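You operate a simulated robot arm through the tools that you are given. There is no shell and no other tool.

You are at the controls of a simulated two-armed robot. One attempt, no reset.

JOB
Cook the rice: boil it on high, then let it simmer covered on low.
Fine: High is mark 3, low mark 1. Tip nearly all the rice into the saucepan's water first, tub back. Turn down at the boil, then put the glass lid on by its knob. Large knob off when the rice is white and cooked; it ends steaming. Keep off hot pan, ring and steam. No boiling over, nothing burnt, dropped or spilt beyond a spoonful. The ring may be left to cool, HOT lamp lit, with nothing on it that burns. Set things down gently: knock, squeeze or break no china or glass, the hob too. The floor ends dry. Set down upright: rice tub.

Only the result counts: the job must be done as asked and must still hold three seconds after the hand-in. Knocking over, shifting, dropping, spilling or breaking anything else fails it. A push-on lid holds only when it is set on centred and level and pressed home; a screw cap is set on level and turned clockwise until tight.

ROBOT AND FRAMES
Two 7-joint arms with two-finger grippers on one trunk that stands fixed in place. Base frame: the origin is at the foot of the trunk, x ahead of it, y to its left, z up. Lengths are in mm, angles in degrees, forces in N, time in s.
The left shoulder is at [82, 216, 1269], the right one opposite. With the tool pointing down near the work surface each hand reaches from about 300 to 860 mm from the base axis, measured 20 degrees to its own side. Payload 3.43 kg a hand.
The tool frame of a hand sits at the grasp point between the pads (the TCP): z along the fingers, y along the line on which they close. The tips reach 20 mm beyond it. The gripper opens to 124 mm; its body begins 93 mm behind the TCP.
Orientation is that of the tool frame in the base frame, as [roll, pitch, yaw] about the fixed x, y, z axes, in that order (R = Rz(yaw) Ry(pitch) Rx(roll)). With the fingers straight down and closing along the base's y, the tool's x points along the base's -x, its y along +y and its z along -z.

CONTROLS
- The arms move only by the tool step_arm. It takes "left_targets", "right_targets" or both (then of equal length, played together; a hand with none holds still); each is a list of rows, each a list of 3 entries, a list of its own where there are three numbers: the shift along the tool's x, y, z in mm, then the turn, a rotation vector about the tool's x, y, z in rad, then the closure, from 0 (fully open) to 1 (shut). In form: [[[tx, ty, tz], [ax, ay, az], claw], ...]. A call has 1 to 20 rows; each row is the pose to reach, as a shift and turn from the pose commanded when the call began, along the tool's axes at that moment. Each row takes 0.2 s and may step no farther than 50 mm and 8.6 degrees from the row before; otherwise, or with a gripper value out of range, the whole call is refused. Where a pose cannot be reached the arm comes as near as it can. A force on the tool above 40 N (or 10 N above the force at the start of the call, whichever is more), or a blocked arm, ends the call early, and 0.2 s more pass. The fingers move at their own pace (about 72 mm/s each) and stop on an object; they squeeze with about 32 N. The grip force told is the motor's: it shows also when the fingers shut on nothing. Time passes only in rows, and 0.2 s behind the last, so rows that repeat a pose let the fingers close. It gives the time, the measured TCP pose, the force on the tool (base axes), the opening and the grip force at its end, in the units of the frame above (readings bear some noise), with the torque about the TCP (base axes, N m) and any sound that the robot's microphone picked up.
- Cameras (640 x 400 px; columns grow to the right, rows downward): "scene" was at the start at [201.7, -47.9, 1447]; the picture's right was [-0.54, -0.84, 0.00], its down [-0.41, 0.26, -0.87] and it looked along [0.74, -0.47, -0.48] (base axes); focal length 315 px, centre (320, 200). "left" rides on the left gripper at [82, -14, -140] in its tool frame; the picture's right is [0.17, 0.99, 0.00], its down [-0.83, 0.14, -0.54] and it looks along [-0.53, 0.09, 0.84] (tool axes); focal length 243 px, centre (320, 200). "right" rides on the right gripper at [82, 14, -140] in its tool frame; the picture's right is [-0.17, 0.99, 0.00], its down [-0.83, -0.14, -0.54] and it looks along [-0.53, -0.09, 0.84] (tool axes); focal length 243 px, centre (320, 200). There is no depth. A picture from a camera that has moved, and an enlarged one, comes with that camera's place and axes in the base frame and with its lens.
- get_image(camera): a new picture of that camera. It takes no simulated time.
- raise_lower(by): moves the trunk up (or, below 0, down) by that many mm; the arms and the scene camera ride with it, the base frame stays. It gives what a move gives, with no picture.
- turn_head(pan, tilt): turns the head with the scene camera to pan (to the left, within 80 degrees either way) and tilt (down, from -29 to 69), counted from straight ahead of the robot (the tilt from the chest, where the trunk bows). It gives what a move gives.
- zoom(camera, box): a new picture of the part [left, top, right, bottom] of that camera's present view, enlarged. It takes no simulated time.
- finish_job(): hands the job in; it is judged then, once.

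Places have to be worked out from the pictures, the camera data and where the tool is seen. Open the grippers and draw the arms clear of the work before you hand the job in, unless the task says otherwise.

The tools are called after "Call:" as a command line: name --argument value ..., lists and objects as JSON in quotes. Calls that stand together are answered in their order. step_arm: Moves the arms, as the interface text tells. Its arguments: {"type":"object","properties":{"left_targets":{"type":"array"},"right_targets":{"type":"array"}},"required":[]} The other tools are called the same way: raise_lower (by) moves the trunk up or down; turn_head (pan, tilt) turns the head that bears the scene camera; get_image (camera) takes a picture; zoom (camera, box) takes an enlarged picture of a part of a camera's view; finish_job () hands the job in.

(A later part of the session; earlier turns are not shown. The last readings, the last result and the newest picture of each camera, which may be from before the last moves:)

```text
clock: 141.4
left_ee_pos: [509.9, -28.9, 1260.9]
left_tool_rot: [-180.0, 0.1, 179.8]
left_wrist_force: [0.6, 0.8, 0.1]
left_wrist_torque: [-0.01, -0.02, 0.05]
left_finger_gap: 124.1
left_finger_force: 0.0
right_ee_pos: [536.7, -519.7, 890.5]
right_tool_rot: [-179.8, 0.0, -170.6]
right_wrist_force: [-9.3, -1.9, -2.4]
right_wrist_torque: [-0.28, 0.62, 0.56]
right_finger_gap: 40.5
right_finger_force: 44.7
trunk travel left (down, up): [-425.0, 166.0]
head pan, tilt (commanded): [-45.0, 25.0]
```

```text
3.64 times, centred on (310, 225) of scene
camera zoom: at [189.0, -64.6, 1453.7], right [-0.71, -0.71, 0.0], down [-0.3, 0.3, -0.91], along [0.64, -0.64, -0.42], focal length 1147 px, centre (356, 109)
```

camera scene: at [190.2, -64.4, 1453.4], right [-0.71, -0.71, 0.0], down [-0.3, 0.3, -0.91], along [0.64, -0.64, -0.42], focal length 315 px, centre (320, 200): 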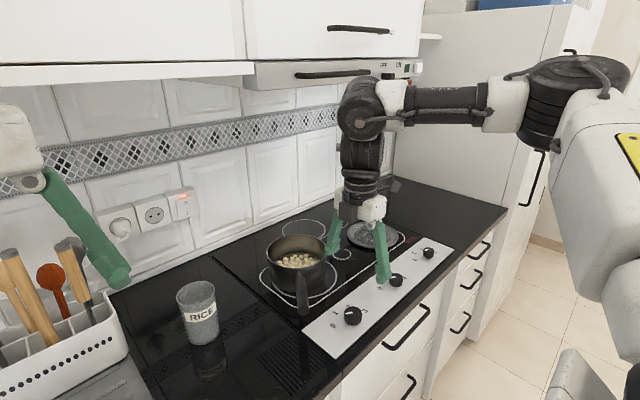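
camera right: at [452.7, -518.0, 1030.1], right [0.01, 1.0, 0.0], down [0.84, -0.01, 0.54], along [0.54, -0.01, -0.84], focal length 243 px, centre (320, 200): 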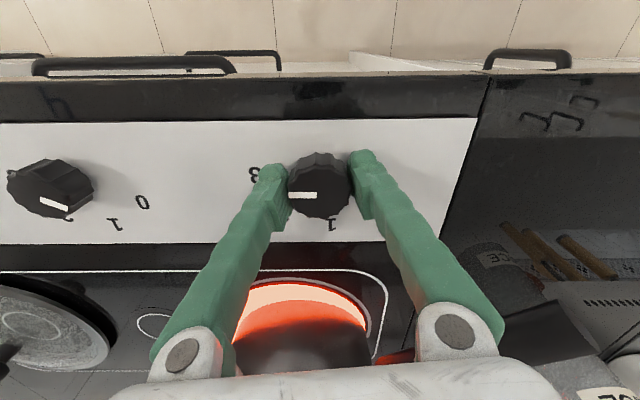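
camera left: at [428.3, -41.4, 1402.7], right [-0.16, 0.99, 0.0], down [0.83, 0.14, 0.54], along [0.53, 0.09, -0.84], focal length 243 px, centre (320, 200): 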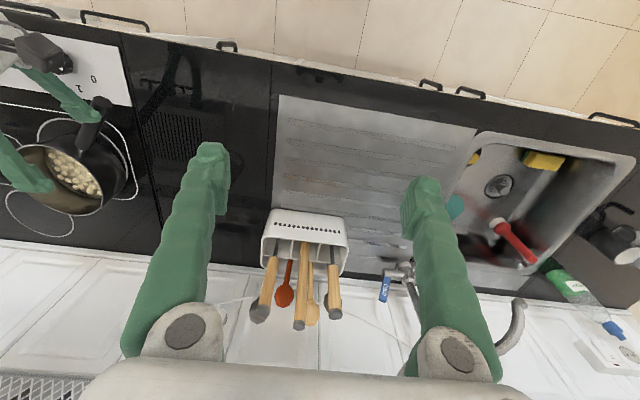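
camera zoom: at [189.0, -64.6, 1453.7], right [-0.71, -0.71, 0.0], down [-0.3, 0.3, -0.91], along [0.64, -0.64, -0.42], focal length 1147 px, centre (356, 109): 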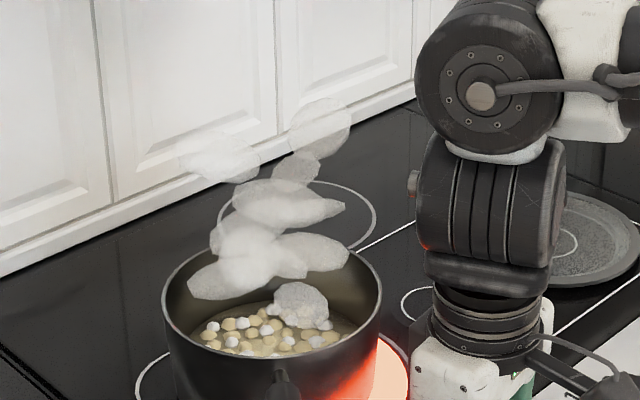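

It's boiling steadily (bubbles and strong steam). Turn the knob down from 3 to 1: −99.5°.

Call:
step_arm --right_targets '[[[0, 0, 0], [0, 0, -0.1447], 0.9], [[0, 0, 0], [0, 0, -0.2894], 0.9], [[0, 0, 0], [0, 0, -0.4342], 0.9], [[0, 0, 0], [0, 0, -0.5789], 0.9], [[0, 0, 0], [0, 0, -0.7236], 0.9], [[0, 0, 0], [0, 0, -0.8683], 0.9], [[0, 0, 0], [0, 0, -1.013], 0.9], [[0, 0, 0], [0, 0, -1.1578], 0.9], [[0, 0, 0], [0, 0, -1.3025], 0.9], [[0, 0, 0], [0, 0, -1.4472], 0.9], [[0, 0, 0], [0, 0, -1.5919], 0.9], [[0, 0, 0], [0, 0, -1.7366], 0.9]]'

Call:
get_image --camera "right"

Call:
zoom --camera "scene" --box '[230, 190, 440, 350]'

```text
clock: 144.0
left_ee_pos: [510.7, -27.9, 1261.2]
left_tool_rot: [179.9, 0.1, -180.0]
left_wrist_force: [-0.5, -0.7, -0.2]
left_wrist_torque: [0.0, 0.02, 0.01]
left_finger_gap: 124.2
left_finger_force: 0.1
right_ee_pos: [533.8, -518.3, 892.0]
right_tool_rot: [179.8, -0.1, -70.8]
right_wrist_force: [-10.1, 0.0, 1.4]
right_wrist_torque: [-0.51, -0.24, 0.0]
right_finger_gap: 40.1
right_finger_force: 45.3
trunk travel left (down, up): [-425.0, 166.0]
head pan, tilt (commanded): [-45.0, 25.0]
```

```text
taken
camera right: at [548.8, -600.1, 1030.3], right [-0.99, -0.17, 0.0], down [-0.14, 0.83, 0.54], along [-0.09, 0.53, -0.84], focal length 243 px, centre (320, 200)
```

right: 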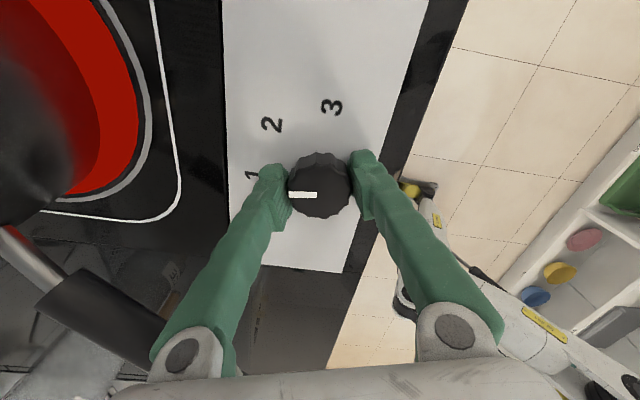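

```text
2.50 times, centred on (335, 270) of scene
camera zoom: at [188.7, -64.1, 1453.6], right [-0.71, -0.71, 0.0], down [-0.3, 0.3, -0.91], along [0.64, -0.64, -0.42], focal length 789 px, centre (282, 25)
```

zoom: 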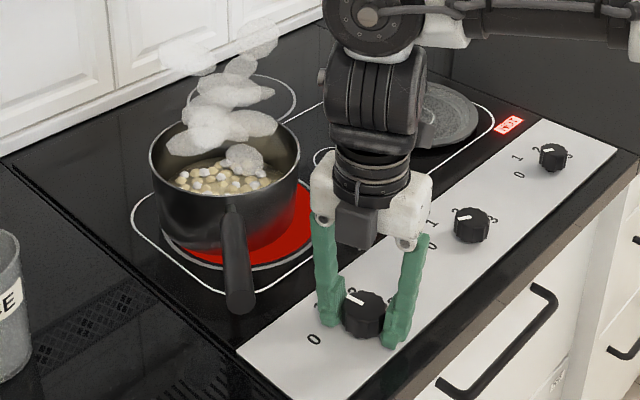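

Knob is at mark 1 (pointer ≈80°) and the ring has dimmed. Release the knob and rise straight up.

Call:
step_arm --right_targets '[[[0, 0, 0], [0, 0, 0], 0.5], [[0, 0, 0], [0, 0, 0], 0.35], [[0, 0, -10], [0, 0, 0], 0.35], [[0, 0, -35], [0, 0, 0], 0.3], [[0, 0, -75], [0, 0, 0], 0.2], [[0, 0, -120], [0, 0, 0], 0.1], [[0, 0, -160], [0, 0, 0], 0]]'

Call:
zoom --camera "scene" --box '[230, 190, 440, 350]'

```text
clock: 145.6
left_ee_pos: [510.4, -27.8, 1261.4]
left_tool_rot: [-179.8, 0.1, 179.7]
left_wrist_force: [-0.6, 0.6, -0.1]
left_wrist_torque: [-0.03, -0.01, -0.01]
left_finger_gap: 124.1
left_finger_force: 0.0
right_ee_pos: [536.8, -520.1, 1053.8]
right_tool_rot: [179.8, -0.1, -71.1]
right_wrist_force: [-0.2, -0.2, 0.1]
right_wrist_torque: [-0.02, -0.01, -0.03]
right_finger_gap: 124.1
right_finger_force: 0.1
trunk travel left (down, up): [-425.0, 166.0]
head pan, tilt (commanded): [-45.0, 25.0]
```

```text
2.50 times, centred on (335, 270) of scene
camera zoom: at [189.0, -63.3, 1453.6], right [-0.71, -0.71, 0.0], down [-0.3, 0.3, -0.91], along [0.64, -0.64, -0.42], focal length 789 px, centre (282, 25)
```

zoom: 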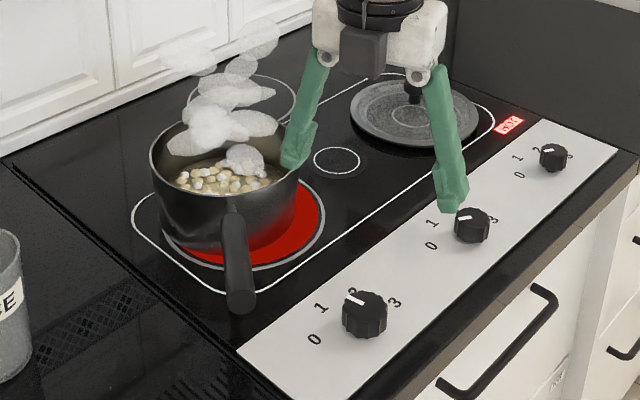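

Hand is clear; knob stays at 1, the pan simmers. Move around (away from the steam) to the lid approach pose with the radial yaw.

Call:
step_arm --right_targets '[[[13.9, 5.7, -3.3], [0, 0, 0.1492], 0], [[27.8, 11.4, -6.5], [0, 0, 0.2984], 0], [[41.7, 17.1, -9.8], [0, 0, 0.4477], 0], [[55.6, 22.8, -13], [0, 0, 0.5969], 0], [[69.5, 28.4, -16.3], [0, 0, 0.7461], 0], [[83.4, 34.1, -19.5], [0, 0, 0.8953], 0], [[97.3, 39.8, -22.8], [0, 0, 1.0446], 0], [[111.2, 45.5, -26], [0, 0, 1.1938], 0], [[116.5, 41.2, -27.5], [0, 0, 1.343], 0], [[121.8, 36.9, -29], [0, 0, 1.4922], 0], [[127.1, 32.5, -30.5], [0, 0, 1.6414], 0], [[132.4, 28.2, -32], [0, 0, 1.7907], 0], [[137.7, 23.9, -33.5], [0, 0, 1.9399], 0], [[143, 19.6, -35], [0, 0, 2.0891], 0], [[148.3, 15.3, -36.5], [0, 0, 2.2383], 0], [[153.6, 11, -38], [0, 0, 2.3876], 0], [[158.9, 6.6, -39.5], [0, 0, 2.5368], 0], [[164.1, 2.3, -41], [0, 0, 2.686], 0]]'

Call:
get_image --camera "scene"

```text
clock: 149.4
left_ee_pos: [512.3, -29.2, 1261.6]
left_tool_rot: [180.0, 0.0, 180.0]
left_wrist_force: [-0.8, 0.0, -0.1]
left_wrist_torque: [-0.01, -0.01, 0.03]
left_finger_gap: 124.0
left_finger_force: 0.1
right_ee_pos: [587.1, -673.5, 1092.1]
right_tool_rot: [-179.8, -0.1, 135.1]
right_wrist_force: [-0.3, -0.3, -0.1]
right_wrist_torque: [0.0, -0.03, 0.0]
right_finger_gap: 124.0
right_finger_force: 0.0
trunk travel left (down, up): [-425.0, 166.0]
head pan, tilt (commanded): [-45.0, 25.0]
```

```text
taken
camera scene: at [190.5, -64.2, 1453.4], right [-0.71, -0.71, 0.0], down [-0.3, 0.3, -0.91], along [0.64, -0.64, -0.42], focal length 315 px, centre (320, 200)
```

scene: 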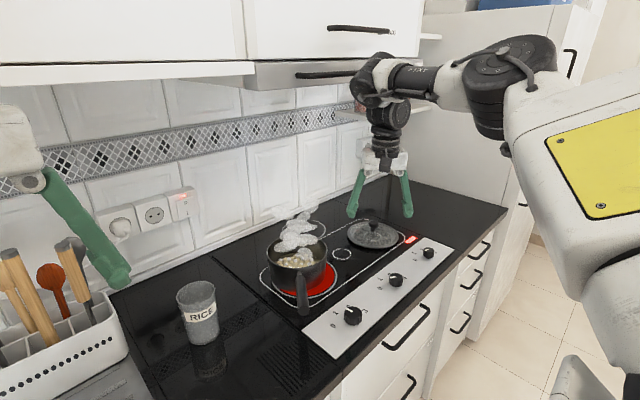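

Repeat the rehearsed approach: tilt 40°, then slide in to ~30 mm short of the lid knob.

Call:
step_arm --right_targets '[[[-19.3, -4.3, 11.6], [0, -0.1, 0], 0], [[-38.6, -8.6, 23.2], [0, -0.2, 0], 0], [[-57.9, -12.9, 34.8], [0, -0.3, 0], 0], [[-77.3, -17.3, 46.5], [0, -0.4, 0], 0], [[-96.6, -21.6, 58.1], [0, -0.5, 0], 0], [[-115.9, -25.9, 69.7], [0, -0.6, 0], 0], [[-135.2, -30.2, 81.3], [0, -0.7, 0], 0], [[-153.5, -31, 97], [0, -0.7, 0], 0], [[-171.7, -31.7, 112.7], [0, -0.7, 0], 0], [[-190, -32.5, 128.4], [0, -0.7, 0], 0], [[-208.2, -33.2, 144.1], [0, -0.7, 0], 0], [[-208.2, -33.2, 144.1], [0, -0.7, 0], 0]]'

Call:
get_image --camera "right"

Call:
zoom --camera "scene" --box '[250, 170, 440, 310]'

```text
clock: 152.0
left_ee_pos: [511.1, -28.8, 1261.4]
left_tool_rot: [179.9, 0.0, 180.0]
left_wrist_force: [0.7, 0.0, 0.4]
left_wrist_torque: [-0.05, 0.0, 0.0]
left_finger_gap: 124.2
left_finger_force: 0.1
right_ee_pos: [711.9, -845.0, 949.4]
right_tool_rot: [-179.8, 40.2, 135.2]
right_wrist_force: [0.0, 0.0, -0.1]
right_wrist_torque: [-0.03, -0.02, 0.0]
right_finger_gap: 124.0
right_finger_force: 0.1
trunk travel left (down, up): [-425.0, 166.0]
head pan, tilt (commanded): [-45.0, 25.0]
```

```text
taken
camera right: at [612.9, -727.8, 1002.3], right [0.79, 0.61, 0.1], down [0.11, -0.3, 0.95], along [0.61, -0.73, -0.3], focal length 243 px, centre (320, 200)
```

right: 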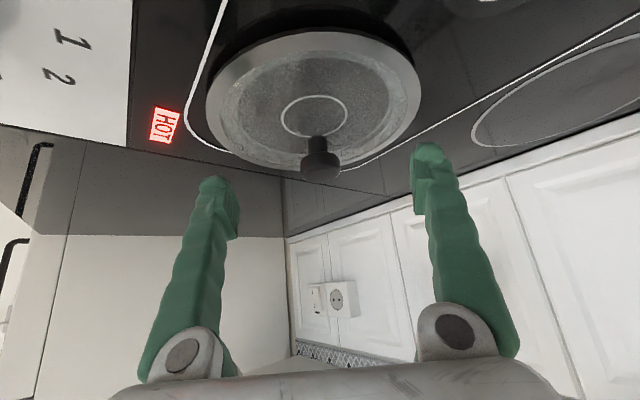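

```text
2.86 times, centred on (345, 240) of scene
camera zoom: at [189.3, -64.3, 1453.6], right [-0.71, -0.71, 0.0], down [-0.3, 0.3, -0.91], along [0.64, -0.64, -0.42], focal length 901 px, centre (249, 86)
```

zoom: 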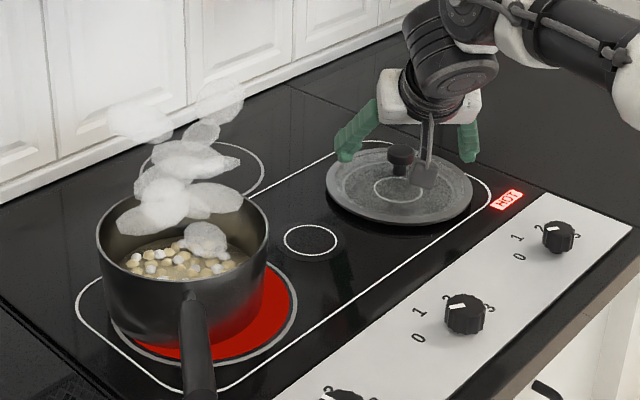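

The knob is laterally centred. Zoom to fix the final approach distance.

Call:
zoom --camera "right" --box '[270, 120, 370, 200]'

```text
5.00 times, centred on (320, 160) of right
camera zoom: at [612.9, -727.8, 1002.3], right [0.79, 0.61, 0.1], down [0.11, -0.3, 0.95], along [0.61, -0.73, -0.3], focal length 1213 px, centre (320, 400)
```

zoom: 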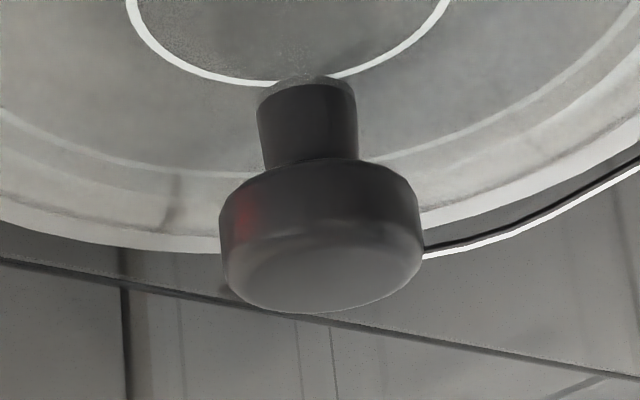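

Correcting for perspective bias (and matching the ring mark under the lid), the knob cap is ~46 mm ahead of the TCP. Advance 37 mm slowly.

Call:
step_arm --right_targets '[[[-0.5, 0, 10], [0, 0, 0], 0], [[-1, 0, 20], [0, 0, 0], 0], [[-1.5, 0, 29], [0, 0, 0], 0], [[-2, 0, 37], [0, 0, 0], 0], [[-2, 0, 37], [0, 0, 0], 0]]'

Call:
get_image --camera "right"

Call:
zoom --camera "scene" --box '[320, 180, 440, 270]'

```text
clock: 153.2
left_ee_pos: [511.0, -28.3, 1261.3]
left_tool_rot: [-180.0, 0.0, 180.0]
left_wrist_force: [-1.0, 0.2, 0.1]
left_wrist_torque: [-0.01, -0.01, -0.01]
left_finger_gap: 124.0
left_finger_force: 0.1
right_ee_pos: [729.4, -863.1, 919.8]
right_tool_rot: [-179.7, 40.2, 135.3]
right_wrist_force: [-0.4, -0.6, 0.3]
right_wrist_torque: [0.04, 0.02, 0.06]
right_finger_gap: 124.0
right_finger_force: 0.1
trunk travel left (down, up): [-425.0, 166.0]
head pan, tilt (commanded): [-45.0, 25.0]
```

```text
taken
camera right: at [630.2, -744.7, 973.4], right [0.79, 0.61, 0.1], down [0.11, -0.3, 0.95], along [0.61, -0.73, -0.3], focal length 243 px, centre (320, 200)
```

right: 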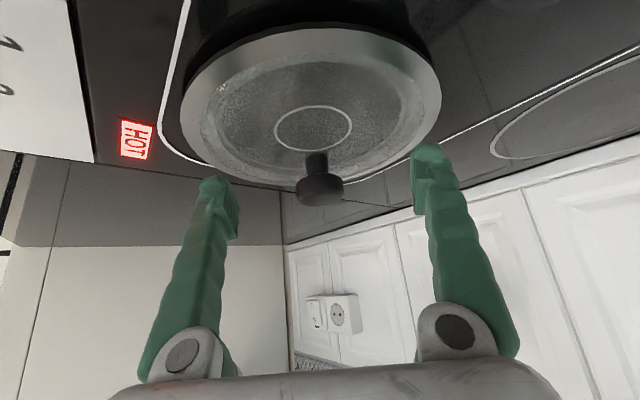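

```text
4.44 times, centred on (380, 225) of scene
camera zoom: at [189.6, -64.5, 1453.5], right [-0.71, -0.71, 0.0], down [-0.3, 0.3, -0.91], along [0.64, -0.64, -0.42], focal length 1402 px, centre (53, 89)
```

zoom: 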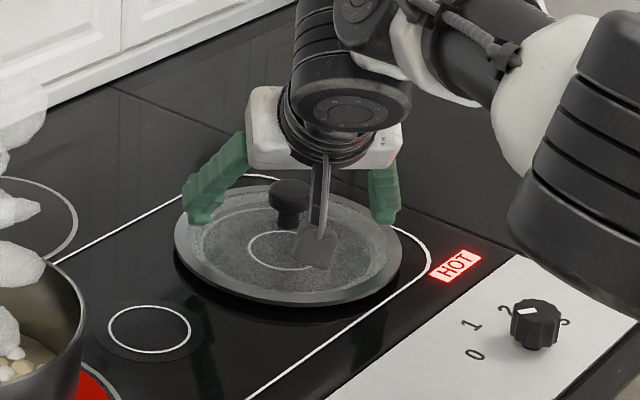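

Zoom to check the pads' overlap with the knob cap.

Call:
zoom --camera "right" --box '[200, 130, 440, 260]'

```text
2.67 times, centred on (320, 195) of right
camera zoom: at [630.2, -744.7, 973.4], right [0.79, 0.61, 0.1], down [0.11, -0.3, 0.95], along [0.61, -0.73, -0.3], focal length 647 px, centre (320, 213)
```

zoom: 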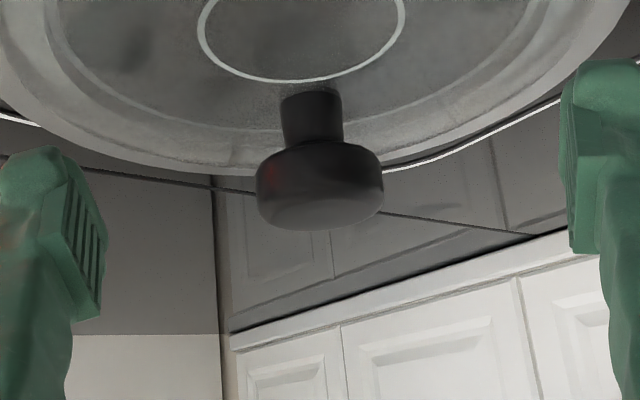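

The cap is ~10 mm beyond the TCP, inside the pad zone. Advance 3 mm more and close gently on the knob.

Call:
step_arm --right_targets '[[[-1, 0, 2], [0, 0, 0], 0.2], [[-2, 0, 3], [0, 0, 0], 0.4], [[-2, 0, 3], [0, 0, 0], 0.55], [[-2, 0, 3], [0, 0, 0], 0.64], [[-2, 0, 3], [0, 0, 0], 0.7], [[-2, 0, 3], [0, 0, 0], 0.76], [[-2, 0, 3], [0, 0, 0], 0.85], [[-2, 0, 3], [0, 0, 0], 1], [[-2, 0, 3], [0, 0, 0], 1]]'

Call:
get_image --camera "right"

Call:
zoom --camera "scene" --box '[320, 180, 440, 270]'

```text
clock: 155.2
left_ee_pos: [510.6, -29.8, 1260.4]
left_tool_rot: [180.0, 0.0, 179.9]
left_wrist_force: [0.1, 0.7, 0.8]
left_wrist_torque: [0.01, 0.01, -0.02]
left_finger_gap: 124.2
left_finger_force: 0.1
right_ee_pos: [732.5, -865.2, 919.6]
right_tool_rot: [-179.8, 40.1, 135.2]
right_wrist_force: [-0.7, -0.2, 1.2]
right_wrist_torque: [-0.01, -0.02, -0.06]
right_finger_gap: 32.0
right_finger_force: 32.3
trunk travel left (down, up): [-425.0, 166.0]
head pan, tilt (commanded): [-45.0, 25.0]
```

```text
taken
camera right: at [632.9, -747.1, 972.7], right [0.79, 0.61, 0.1], down [0.11, -0.3, 0.95], along [0.61, -0.73, -0.3], focal length 243 px, centre (320, 200)
```

right: 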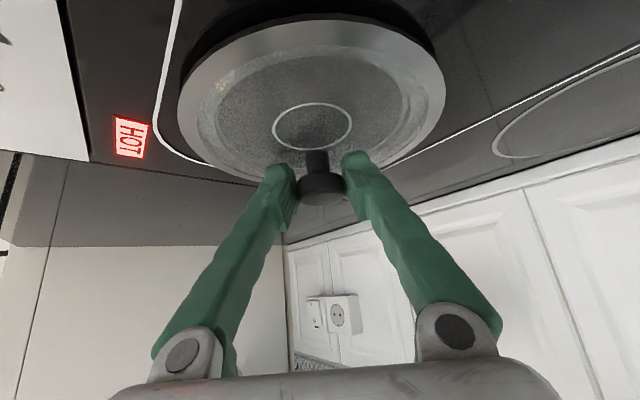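

```text
4.44 times, centred on (380, 225) of scene
camera zoom: at [190.1, -64.4, 1453.4], right [-0.71, -0.71, 0.0], down [-0.3, 0.3, -0.91], along [0.64, -0.64, -0.42], focal length 1402 px, centre (53, 89)
```

zoom: 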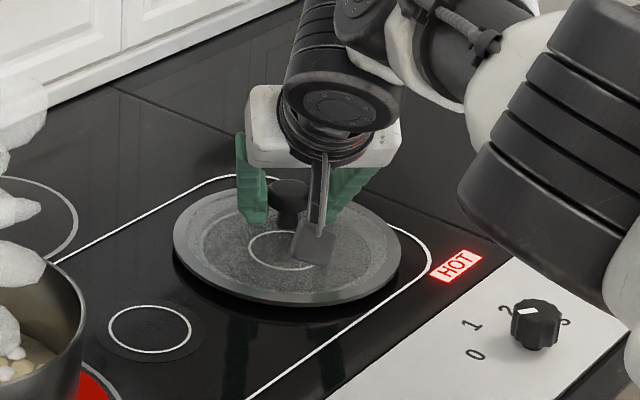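

Knob gripped (gap 32 mm). Lift the lid slowly 12 mm and check that it hangs level.

Call:
step_arm --right_targets '[[[-1.3, 0, -1.5], [0, 0, 0], 1], [[-3.2, 0, -3.8], [0, 0, 0], 1], [[-5.2, 0, -6.1], [0, 0, 0], 1], [[-7.7, 0, -9.2], [0, 0, 0], 1], [[-7.7, 0, -9.2], [0, 0, 0], 1]]'

Call:
get_image --camera "right"

Call:
zoom --camera "scene" --box '[320, 180, 440, 270]'

```text
clock: 156.4
left_ee_pos: [512.7, -29.1, 1261.0]
left_tool_rot: [180.0, 0.0, -180.0]
left_wrist_force: [0.7, 0.3, 0.5]
left_wrist_torque: [0.02, 0.01, 0.0]
left_finger_gap: 124.3
left_finger_force: 0.0
right_ee_pos: [732.1, -865.2, 932.1]
right_tool_rot: [-179.7, 40.1, 135.4]
right_wrist_force: [0.0, -1.2, -2.2]
right_wrist_torque: [0.0, 0.01, 0.01]
right_finger_gap: 32.1
right_finger_force: 31.8
trunk travel left (down, up): [-425.0, 166.0]
head pan, tilt (commanded): [-45.0, 25.0]
```

```text
taken
camera right: at [633.1, -747.0, 985.0], right [0.79, 0.61, 0.1], down [0.11, -0.3, 0.95], along [0.61, -0.73, -0.3], focal length 243 px, centre (320, 200)
```

right: 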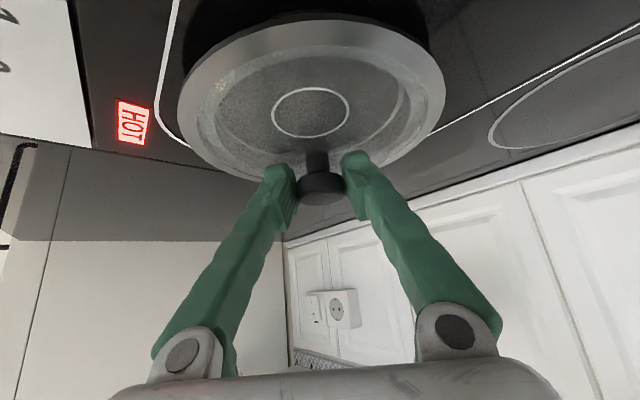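

```text
4.44 times, centred on (380, 225) of scene
camera zoom: at [190.6, -64.6, 1453.3], right [-0.71, -0.71, 0.0], down [-0.3, 0.3, -0.91], along [0.64, -0.64, -0.42], focal length 1402 px, centre (53, 89)
```

zoom: 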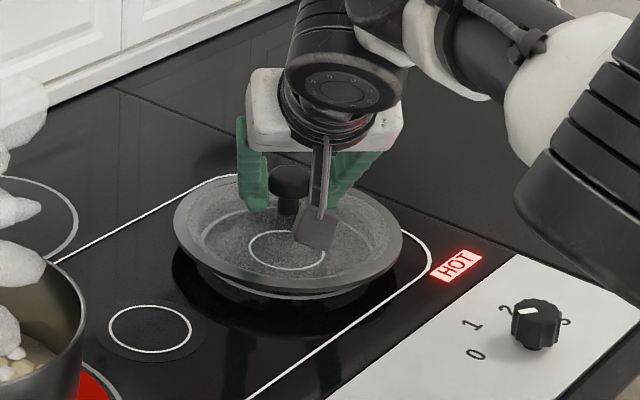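

The lid lifted cleanly and hangs level; it has a skirt that fits inside the rim. I'll recheck the pan's position with the same scene crop used earlier.

Call:
zoom --camera "scene" --box '[230, 210, 390, 340]'

```text
3.08 times, centred on (310, 275) of scene
camera zoom: at [190.6, -64.6, 1453.3], right [-0.71, -0.71, 0.0], down [-0.3, 0.3, -0.91], along [0.64, -0.64, -0.42], focal length 971 px, centre (351, -31)
```

zoom: 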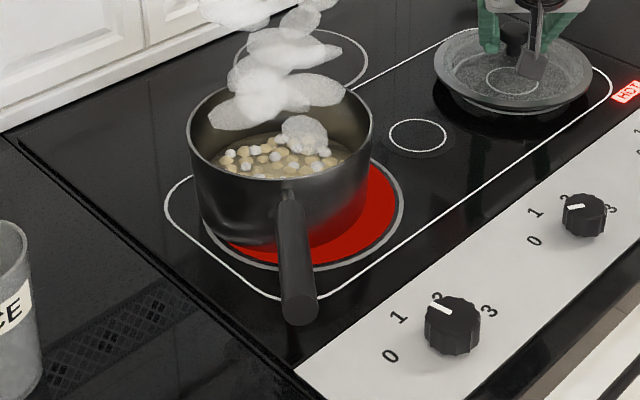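

The pan hasn't moved. Lift the lid to carry height (TCP z≈1040, skirt ~29 mm above the pan rim).

Call:
step_arm --right_targets '[[[-6, 0, -7], [0, 0, 0], 1], [[-18, 0, -21.3], [0, 0, 0], 1], [[-33, 0, -39], [0, 0, 0], 1], [[-48, 0, -56.8], [0, 0, 0], 1], [[-61, 0, -72.2], [0, 0, 0], 1], [[-69.7, 0, -82.5], [0, 0, 0], 1], [[-69.7, 0, -82.5], [0, 0, 0], 1]]'

Call:
get_image --camera "right"

Call:
get_image --camera "scene"

```text
clock: 158.0
left_ee_pos: [512.1, -28.2, 1261.2]
left_tool_rot: [-180.0, 0.0, 179.8]
left_wrist_force: [-0.1, -0.1, 0.1]
left_wrist_torque: [-0.01, 0.03, 0.01]
left_finger_gap: 123.9
left_finger_force: 0.0
right_ee_pos: [732.5, -864.5, 1037.9]
right_tool_rot: [-179.8, 40.1, 135.4]
right_wrist_force: [0.3, 0.1, -2.5]
right_wrist_torque: [0.0, -0.01, -0.01]
right_finger_gap: 32.2
right_finger_force: 31.8
trunk travel left (down, up): [-425.0, 166.0]
head pan, tilt (commanded): [-45.0, 25.0]
```

```text
taken
camera right: at [633.4, -746.9, 1092.9], right [0.79, 0.61, 0.1], down [0.11, -0.3, 0.95], along [0.61, -0.73, -0.3], focal length 243 px, centre (320, 200)
```

right: 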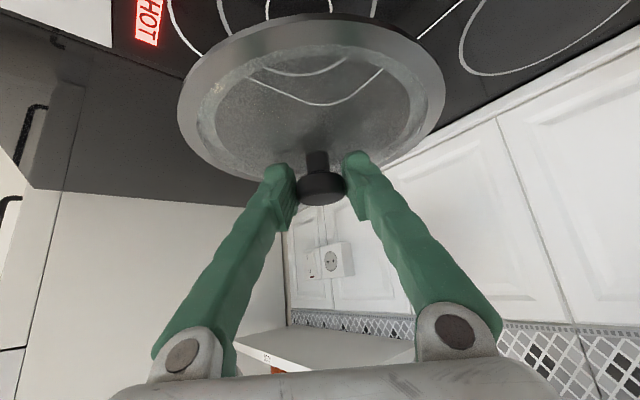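

```text
taken
camera scene: at [190.5, -64.8, 1453.3], right [-0.71, -0.71, 0.0], down [-0.3, 0.3, -0.91], along [0.64, -0.64, -0.42], focal length 315 px, centre (320, 200)
```

scene: 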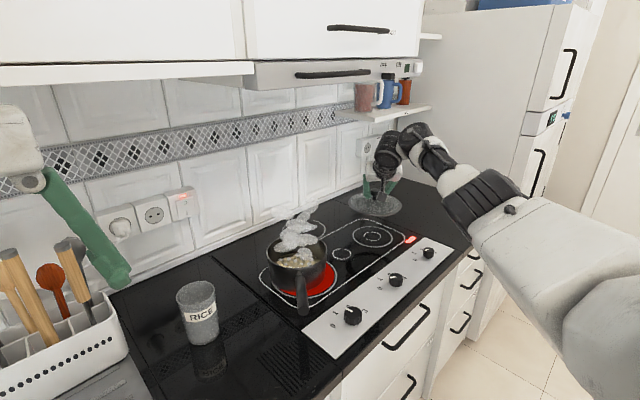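

Lid is stable. Carry it across to above the pan, yawing 25° so the hand stays on the robot side, away from the handle and steam.

Call:
step_arm --right_targets '[[[3, 5, -2.6], [-0.0056, 0, -0.0067], 1], [[10.6, 17.6, -9.2], [-0.0197, 0, -0.0233], 1], [[21.2, 35.1, -18.3], [-0.0394, 0, -0.0467], 1], [[33.3, 55.2, -28.8], [-0.062, 0, -0.0733], 1], [[45.5, 75.3, -39.3], [-0.0845, 0, -0.1], 1], [[57.6, 95.4, -49.7], [-0.107, 0, -0.1267], 1], [[69.7, 115.5, -60.2], [-0.1295, 0, -0.1533], 1], [[81.8, 135.5, -70.7], [-0.1521, 0, -0.18], 1], [[93.9, 155.6, -81.2], [-0.1746, 0, -0.2066], 1], [[106.1, 175.7, -91.6], [-0.1971, 0, -0.2333], 1], [[118.2, 195.8, -102.1], [-0.2196, 0, -0.26], 1], [[130.3, 215.9, -112.6], [-0.2422, 0, -0.2866], 1], [[139.4, 230.9, -120.4], [-0.2591, 0, -0.3066], 1], [[147, 243.5, -127], [-0.2732, 0, -0.3233], 1], [[151.5, 251, -130.9], [-0.2816, 0, -0.3333], 1], [[151.5, 251, -130.9], [-0.2816, 0, -0.3333], 1]]'

Call:
get_image --camera "right"

Call:
get_image --camera "scene"

Call:
zoom --camera "left" --box '[0, 60, 200, 260]'

```text
clock: 161.4
left_ee_pos: [512.4, -29.8, 1260.5]
left_tool_rot: [-180.0, 0.0, 179.9]
left_wrist_force: [0.5, -0.3, 0.0]
left_wrist_torque: [0.0, -0.03, 0.03]
left_finger_gap: 123.8
left_finger_force: 0.0
right_ee_pos: [767.2, -547.0, 1042.1]
right_tool_rot: [-179.8, 40.0, 160.3]
right_wrist_force: [-0.1, -0.4, -3.8]
right_wrist_torque: [0.01, 0.0, 0.01]
right_finger_gap: 31.9
right_finger_force: 32.0
trunk travel left (down, up): [-425.0, 166.0]
head pan, tilt (commanded): [-45.0, 25.0]
```

```text
taken
camera right: at [628.1, -481.2, 1094.7], right [0.45, 0.88, 0.1], down [0.23, -0.23, 0.95], along [0.86, -0.41, -0.3], focal length 243 px, centre (320, 200)
```

right: 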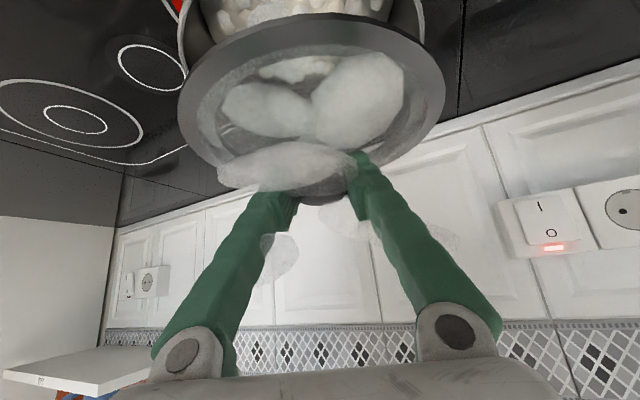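

```text
taken
camera scene: at [190.4, -64.7, 1453.4], right [-0.71, -0.71, 0.0], down [-0.3, 0.3, -0.91], along [0.64, -0.64, -0.42], focal length 315 px, centre (320, 200)
```

scene: 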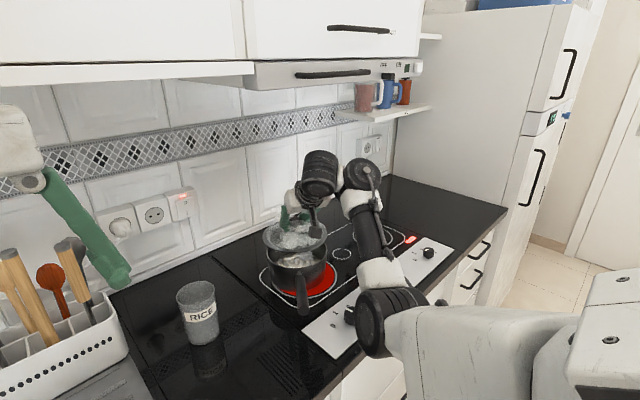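

```text
2.00 times, centred on (100, 160) of left
camera zoom: at [429.3, -42.4, 1402.3], right [-0.16, 0.99, 0.0], down [0.83, 0.14, 0.54], along [0.53, 0.09, -0.84], focal length 485 px, centre (760, 280)
```

zoom: 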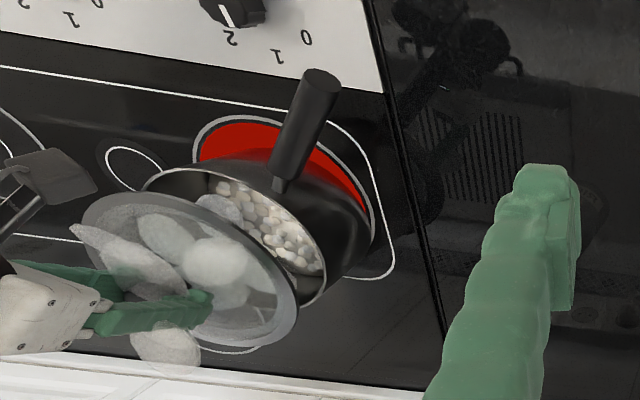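

Lid is above the pan. Verify the alignment of lid vs pan rim before lowering.

Call:
zoom --camera "scene" --box '[240, 190, 360, 310]'

Call:
zoom --camera "right" --box '[150, 0, 470, 220]'

```text
3.33 times, centred on (300, 250) of scene
camera zoom: at [190.4, -64.7, 1453.4], right [-0.71, -0.71, 0.0], down [-0.3, 0.3, -0.91], along [0.64, -0.64, -0.42], focal length 1052 px, centre (387, 33)
```

zoom: 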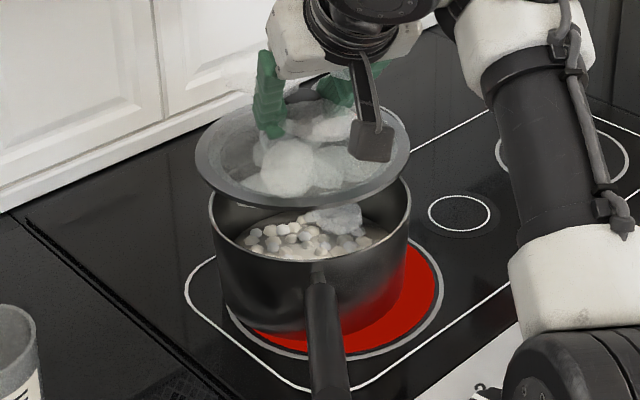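

```text
1.82 times, centred on (310, 110) of right
camera zoom: at [628.1, -481.2, 1094.7], right [0.45, 0.88, 0.1], down [0.23, -0.23, 0.95], along [0.86, -0.41, -0.3], focal length 441 px, centre (338, 364)
```

zoom: 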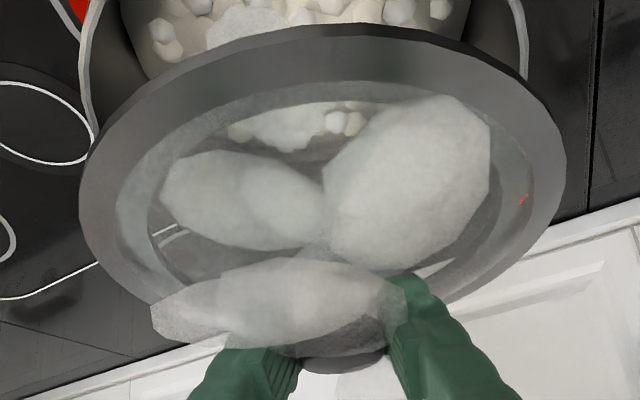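

From the fits, the lid centre is ~9–10 mm too far outward relative to the pan centre. Shift back 9.5 mm and lower 22 mm (skirt still ~15 mm above the rim), then re-check.

Call:
step_arm --right_targets '[[[3.6, -0.2, -3], [0, 0, 0], 1], [[7.3, -0.4, -6.1], [0, 0, 0], 1], [[11.2, -0.4, -1.5], [0, 0, 0], 1], [[16.3, -0.4, 4.6], [0, 0, 0], 1], [[21.4, -0.4, 10.8], [0, 0, 0], 1], [[21.4, -0.4, 10.8], [0, 0, 0], 1]]'

Call:
zoom --camera "scene" --box '[240, 190, 360, 310]'

Call:
zoom --camera "right" --box '[150, 0, 470, 220]'

Call:
zoom --camera "left" --box '[0, 60, 200, 260]'

```text
clock: 162.8
left_ee_pos: [512.2, -28.3, 1260.2]
left_tool_rot: [180.0, 0.0, 179.9]
left_wrist_force: [-0.6, 0.0, 0.2]
left_wrist_torque: [0.03, -0.04, -0.02]
left_finger_gap: 124.0
left_finger_force: 0.1
right_ee_pos: [758.7, -544.2, 1019.3]
right_tool_rot: [-179.7, 40.0, 160.3]
right_wrist_force: [0.5, 0.0, -1.8]
right_wrist_torque: [0.0, 0.0, -0.02]
right_finger_gap: 32.2
right_finger_force: 32.2
trunk travel left (down, up): [-425.0, 166.0]
head pan, tilt (commanded): [-45.0, 25.0]
```

```text
3.33 times, centred on (300, 250) of scene
camera zoom: at [190.5, -64.5, 1453.4], right [-0.71, -0.71, 0.0], down [-0.3, 0.3, -0.91], along [0.64, -0.64, -0.42], focal length 1052 px, centre (387, 33)
```

zoom: 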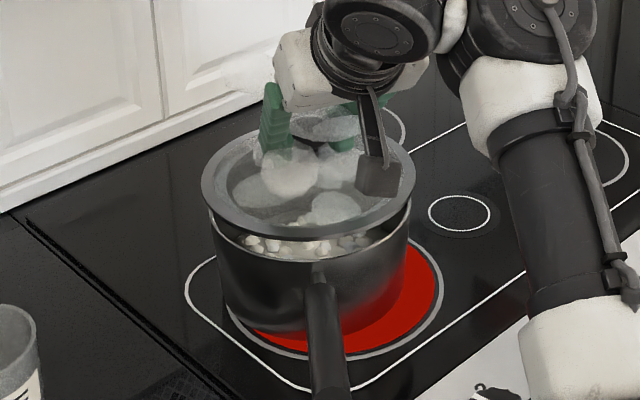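

```text
1.82 times, centred on (310, 110) of right
camera zoom: at [619.1, -478.6, 1073.0], right [0.45, 0.88, 0.1], down [0.22, -0.23, 0.95], along [0.86, -0.41, -0.3], focal length 441 px, centre (338, 364)
```

zoom: 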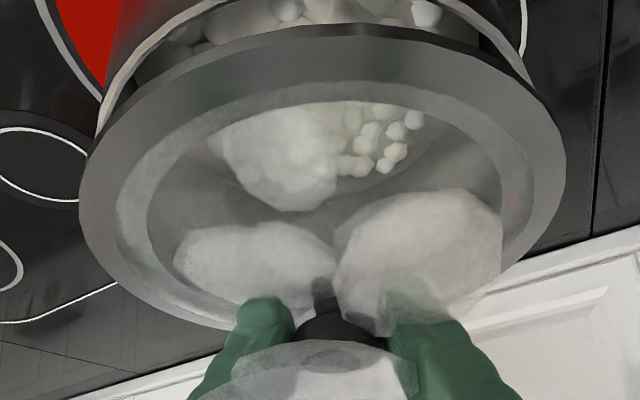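

```text
2.00 times, centred on (100, 160) of left
camera zoom: at [429.4, -42.2, 1402.3], right [-0.16, 0.99, 0.0], down [0.83, 0.14, 0.54], along [0.53, 0.09, -0.84], focal length 485 px, centre (760, 280)
```

zoom: 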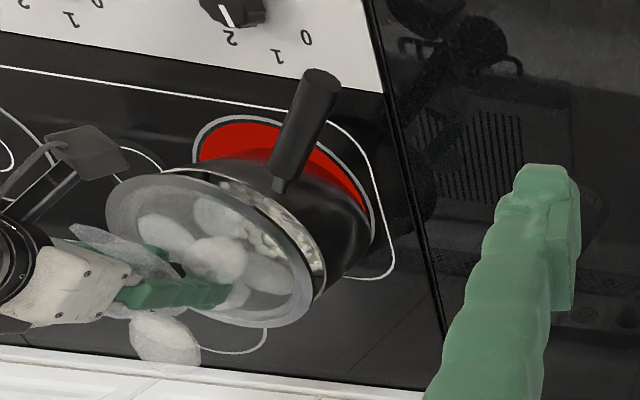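

Lid and rim now line up in all three views (lid centre ≈(763,-545), pan ≈(762,-544)). Lower slowly 21 mm so the skirt enters, watching the force.

Call:
step_arm --right_targets '[[[2.6, 0, 3.1], [0, 0, 0], 1], [[5.1, 0, 6.1], [0, 0, 0], 1], [[7.7, 0, 9.2], [0, 0, 0], 1], [[9.6, 0, 11.5], [0, 0, 0], 1], [[11.6, 0, 13.8], [0, 0, 0], 1], [[13.5, 0, 16.1], [0, 0, 0], 1], [[13.5, 0, 16.1], [0, 0, 0], 1]]'

Call:
zoom --camera "scene" --box '[240, 190, 360, 310]'

Call:
zoom --camera "left" --box '[0, 60, 200, 260]'

```text
clock: 164.4
left_ee_pos: [510.7, -28.5, 1261.0]
left_tool_rot: [180.0, 0.0, 179.8]
left_wrist_force: [-0.2, 0.6, 0.3]
left_wrist_torque: [-0.01, 0.04, -0.03]
left_finger_gap: 124.2
left_finger_force: 0.1
right_ee_pos: [758.0, -544.5, 1000.1]
right_tool_rot: [-179.7, 40.2, 160.2]
right_wrist_force: [2.0, -1.9, 4.2]
right_wrist_torque: [0.06, 0.07, -0.09]
right_finger_gap: 32.1
right_finger_force: 32.1
trunk travel left (down, up): [-425.0, 166.0]
head pan, tilt (commanded): [-45.0, 25.0]
```

```text
3.33 times, centred on (300, 250) of scene
camera zoom: at [189.9, -64.2, 1453.5], right [-0.71, -0.71, 0.0], down [-0.3, 0.3, -0.91], along [0.64, -0.64, -0.42], focal length 1052 px, centre (387, 33)
```

zoom: 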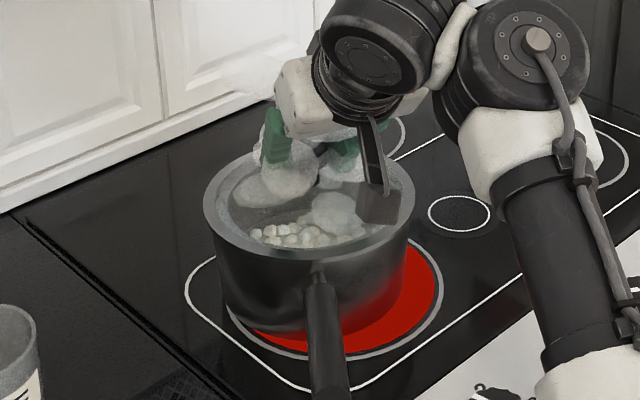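

```text
2.00 times, centred on (100, 160) of left
camera zoom: at [428.8, -41.9, 1402.6], right [-0.16, 0.99, 0.0], down [0.83, 0.14, 0.54], along [0.53, 0.09, -0.84], focal length 485 px, centre (760, 280)
```

zoom: 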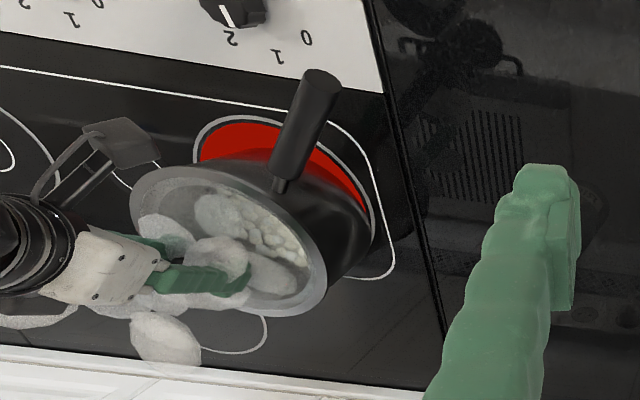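

Contact (≈6 N) at TCP z≈1000; the lid appears to sit on the rim. Zoom in closer to check that it's seated evenly.

Call:
zoom --camera "scene" --box '[270, 220, 335, 275]'

Call:
zoom --camera "left" --box '[20, 110, 130, 220]'

Call:
zoom --camera "right" --box '[150, 0, 470, 220]'

```text
7.27 times, centred on (302, 248) of scene
camera zoom: at [189.9, -64.2, 1453.5], right [-0.71, -0.71, 0.0], down [-0.3, 0.3, -0.91], along [0.64, -0.64, -0.42], focal length 2294 px, centre (447, -146)
```

zoom: 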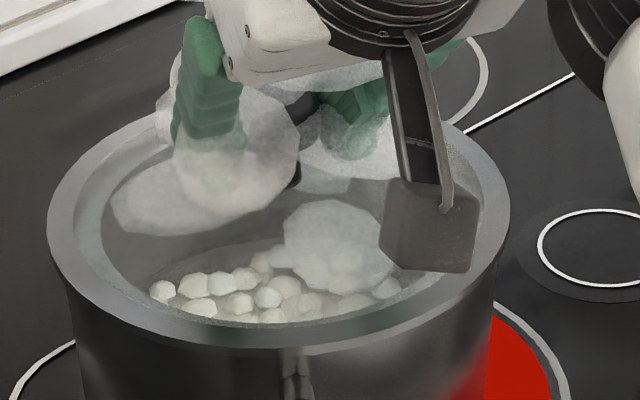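

```text
3.64 times, centred on (75, 165) of left
camera zoom: at [428.8, -41.9, 1402.6], right [-0.16, 0.99, 0.0], down [0.83, 0.14, 0.54], along [0.53, 0.09, -0.84], focal length 882 px, centre (1211, 327)
```

zoom: 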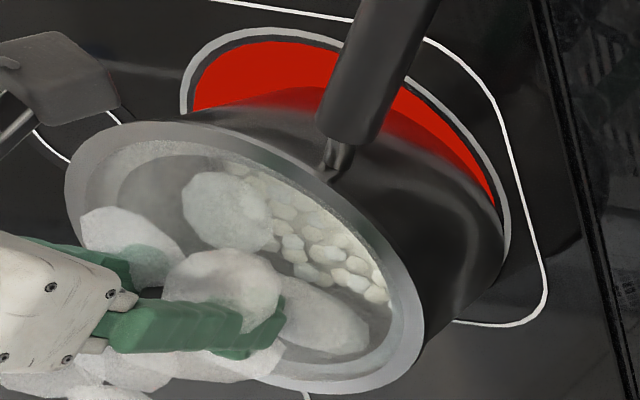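

```text
1.82 times, centred on (310, 110) of right
camera zoom: at [618.6, -478.5, 1052.3], right [0.45, 0.88, 0.1], down [0.22, -0.23, 0.95], along [0.86, -0.41, -0.3], focal length 441 px, centre (338, 364)
```

zoom: 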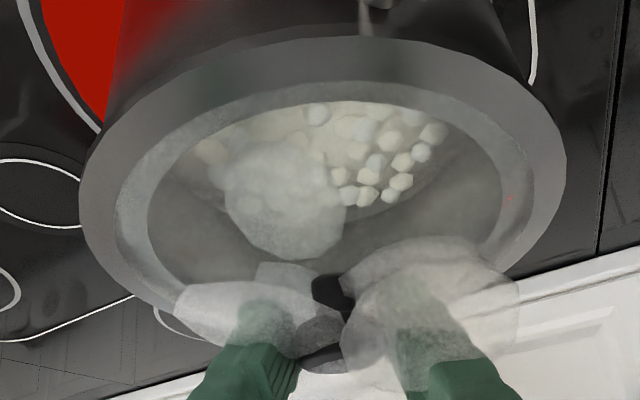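

The flange overhang is even all round (≈20 px left, 17 px right). Press down just 1.5 mm more to confirm it's home.

Call:
step_arm --right_targets '[[[0.5, 0, 0.6], [0, 0, 0], 1], [[1, 0, 1.2], [0, 0, 0], 1], [[1, 0, 1.2], [0, 0, 0], 1]]'

Call:
zoom --camera "scene" --box '[270, 220, 335, 275]'

```text
clock: 165.2
left_ee_pos: [510.9, -29.7, 1261.8]
left_tool_rot: [179.9, 0.1, 180.0]
left_wrist_force: [-0.2, -1.2, -0.7]
left_wrist_torque: [-0.01, 0.01, -0.01]
left_finger_gap: 124.0
left_finger_force: 0.0
right_ee_pos: [757.6, -543.7, 999.3]
right_tool_rot: [-179.9, 40.3, 160.2]
right_wrist_force: [3.2, -4.3, 13.4]
right_wrist_torque: [-0.02, 0.1, -0.11]
right_finger_gap: 31.9
right_finger_force: 31.9
trunk travel left (down, up): [-425.0, 166.0]
head pan, tilt (commanded): [-45.0, 25.0]
```

```text
7.27 times, centred on (302, 248) of scene
camera zoom: at [189.0, -63.9, 1453.7], right [-0.71, -0.71, 0.0], down [-0.3, 0.3, -0.91], along [0.64, -0.64, -0.42], focal length 2294 px, centre (447, -146)
```

zoom: 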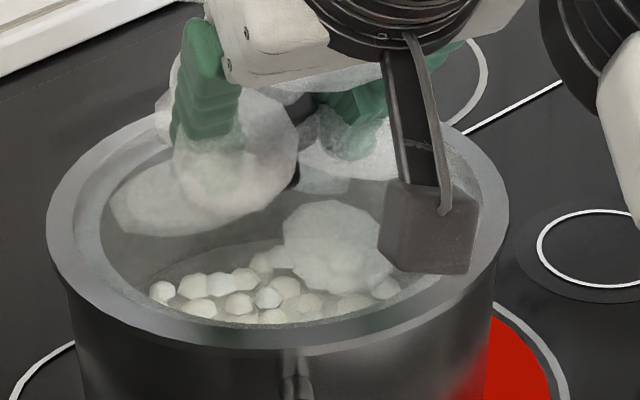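

Force rose to 13 N with no further travel: it's home. Relieve the pressure, open gently and withdraw back along the tool axis.

Call:
step_arm --right_targets '[[[-1, 0, -1.2], [0, 0, 0], 1], [[-1, 0, -1.2], [0, 0, 0], 0.72], [[-1, 0, -1.2], [0, 0, 0], 0.65], [[-1, 0, -1.2], [0, 0, 0], 0.55], [[-1, 0, -1.2], [0, 0, 0], 0.4], [[-1, 0, -1.2], [0, 0, 0], 0.3], [[-1, 0, -15], [0, 0, 0], 0.25], [[-1, 0, -40], [0, 0, 0], 0.2], [[-1, 0, -75], [0, 0, 0], 0.2], [[-1, 0, -115], [0, 0, 0], 0.2], [[-1, 0, -150], [0, 0, 0], 0.2]]'

Call:
get_image --camera "scene"

Call:
zoom --camera "scene" --box '[250, 190, 360, 310]'

```text
clock: 167.7
left_ee_pos: [510.6, -29.1, 1261.4]
left_tool_rot: [-180.0, 0.1, 179.8]
left_wrist_force: [0.2, -0.5, -0.5]
left_wrist_torque: [-0.01, 0.0, -0.02]
left_finger_gap: 124.0
left_finger_force: 0.1
right_ee_pos: [669.2, -510.1, 1113.0]
right_tool_rot: [179.9, 40.8, 160.0]
right_wrist_force: [19.0, -5.2, -9.5]
right_wrist_torque: [-0.17, -0.13, -0.36]
right_finger_gap: 99.4
right_finger_force: 0.1
trunk travel left (down, up): [-425.0, 166.0]
head pan, tilt (commanded): [-45.0, 25.0]
stopped in row 11 (right hand): the force on the tool passed its limit at 62 N (the readings are from after the stop); the commanded pose is now the measured one
```

```text
taken
camera scene: at [190.0, -64.2, 1453.4], right [-0.71, -0.71, 0.0], down [-0.3, 0.3, -0.91], along [0.64, -0.64, -0.42], focal length 315 px, centre (320, 200)
```

scene: 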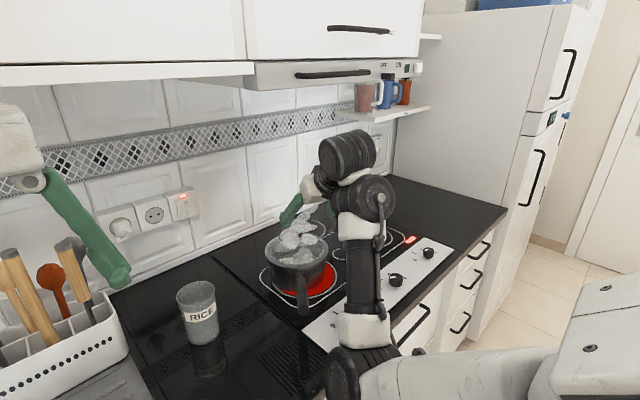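

```text
3.33 times, centred on (305, 250) of scene
camera zoom: at [190.0, -64.2, 1453.4], right [-0.71, -0.71, 0.0], down [-0.3, 0.3, -0.91], along [0.64, -0.64, -0.42], focal length 1052 px, centre (370, 33)
```

zoom: 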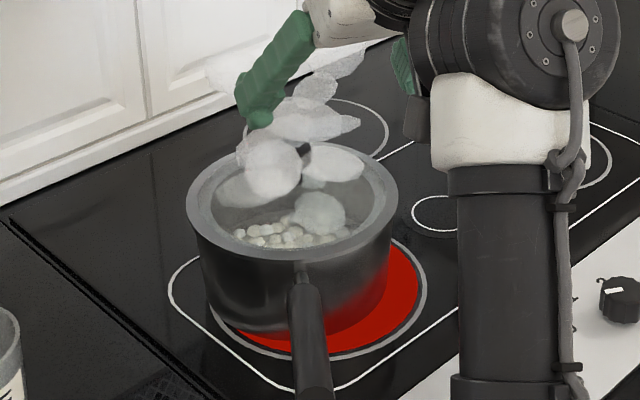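

The lid and pan stayed put; the stop looks like the wrist camera meeting the arm's own forearm (elbow has folded inward). I'll retrace outward toward the lid's old spot to unfold the elbow the way it came.

Call:
step_arm --right_targets '[[[-5.4, -20.9, 4.1], [0.0228, 0, 0.0264], 0.2], [[-10.8, -41.9, 8.2], [0.0456, 0, 0.0528], 0.2], [[-16.2, -62.8, 12.4], [0.0684, 0, 0.0793], 0.2], [[-21.6, -83.8, 16.5], [0.0912, 0, 0.1057], 0.2], [[-27, -104.7, 20.6], [0.114, 0, 0.1321], 0.2], [[-33.1, -128.3, 33.5], [0.1425, 0, 0.1651], 0.2], [[-39.1, -152, 46.5], [0.171, 0, 0.1982], 0.2], [[-45.2, -175.6, 59.4], [0.1996, 0, 0.2312], 0.2], [[-51.2, -199.2, 72.3], [0.2281, 0, 0.2643], 0.2], [[-57.3, -222.9, 85.3], [0.2566, 0, 0.2973], 0.2], [[-63.3, -246.5, 98.2], [0.2851, 0, 0.3303], 0.2]]'

Call:
get_image --camera "scene"

Call:
zoom --camera "scene" --box '[230, 180, 380, 320]'

```text
clock: 170.1
left_ee_pos: [512.0, -30.1, 1260.6]
left_tool_rot: [180.0, 0.0, 179.9]
left_wrist_force: [0.1, 0.0, -0.3]
left_wrist_torque: [0.04, -0.01, 0.03]
left_finger_gap: 124.1
left_finger_force: 0.1
right_ee_pos: [691.7, -781.0, 1076.2]
right_tool_rot: [-180.0, 40.7, 135.0]
right_wrist_force: [-1.0, -0.3, 0.3]
right_wrist_torque: [-0.02, 0.04, 0.0]
right_finger_gap: 99.1
right_finger_force: 0.0
trunk travel left (down, up): [-425.0, 166.0]
head pan, tilt (commanded): [-45.0, 25.0]
```

```text
taken
camera scene: at [190.3, -64.9, 1453.4], right [-0.71, -0.71, 0.0], down [-0.3, 0.3, -0.91], along [0.64, -0.64, -0.42], focal length 315 px, centre (320, 200)
```

scene: 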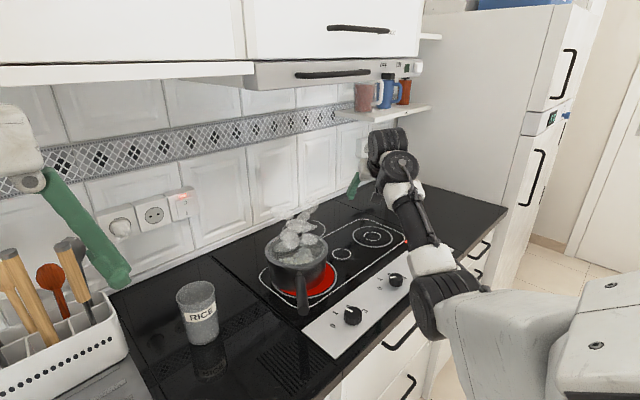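

```text
2.86 times, centred on (305, 250) of scene
camera zoom: at [190.3, -64.9, 1453.4], right [-0.71, -0.71, 0.0], down [-0.3, 0.3, -0.91], along [0.64, -0.64, -0.42], focal length 901 px, centre (363, 57)
```

zoom: 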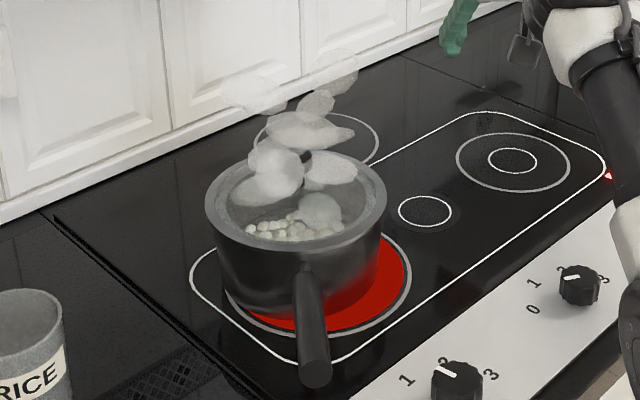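

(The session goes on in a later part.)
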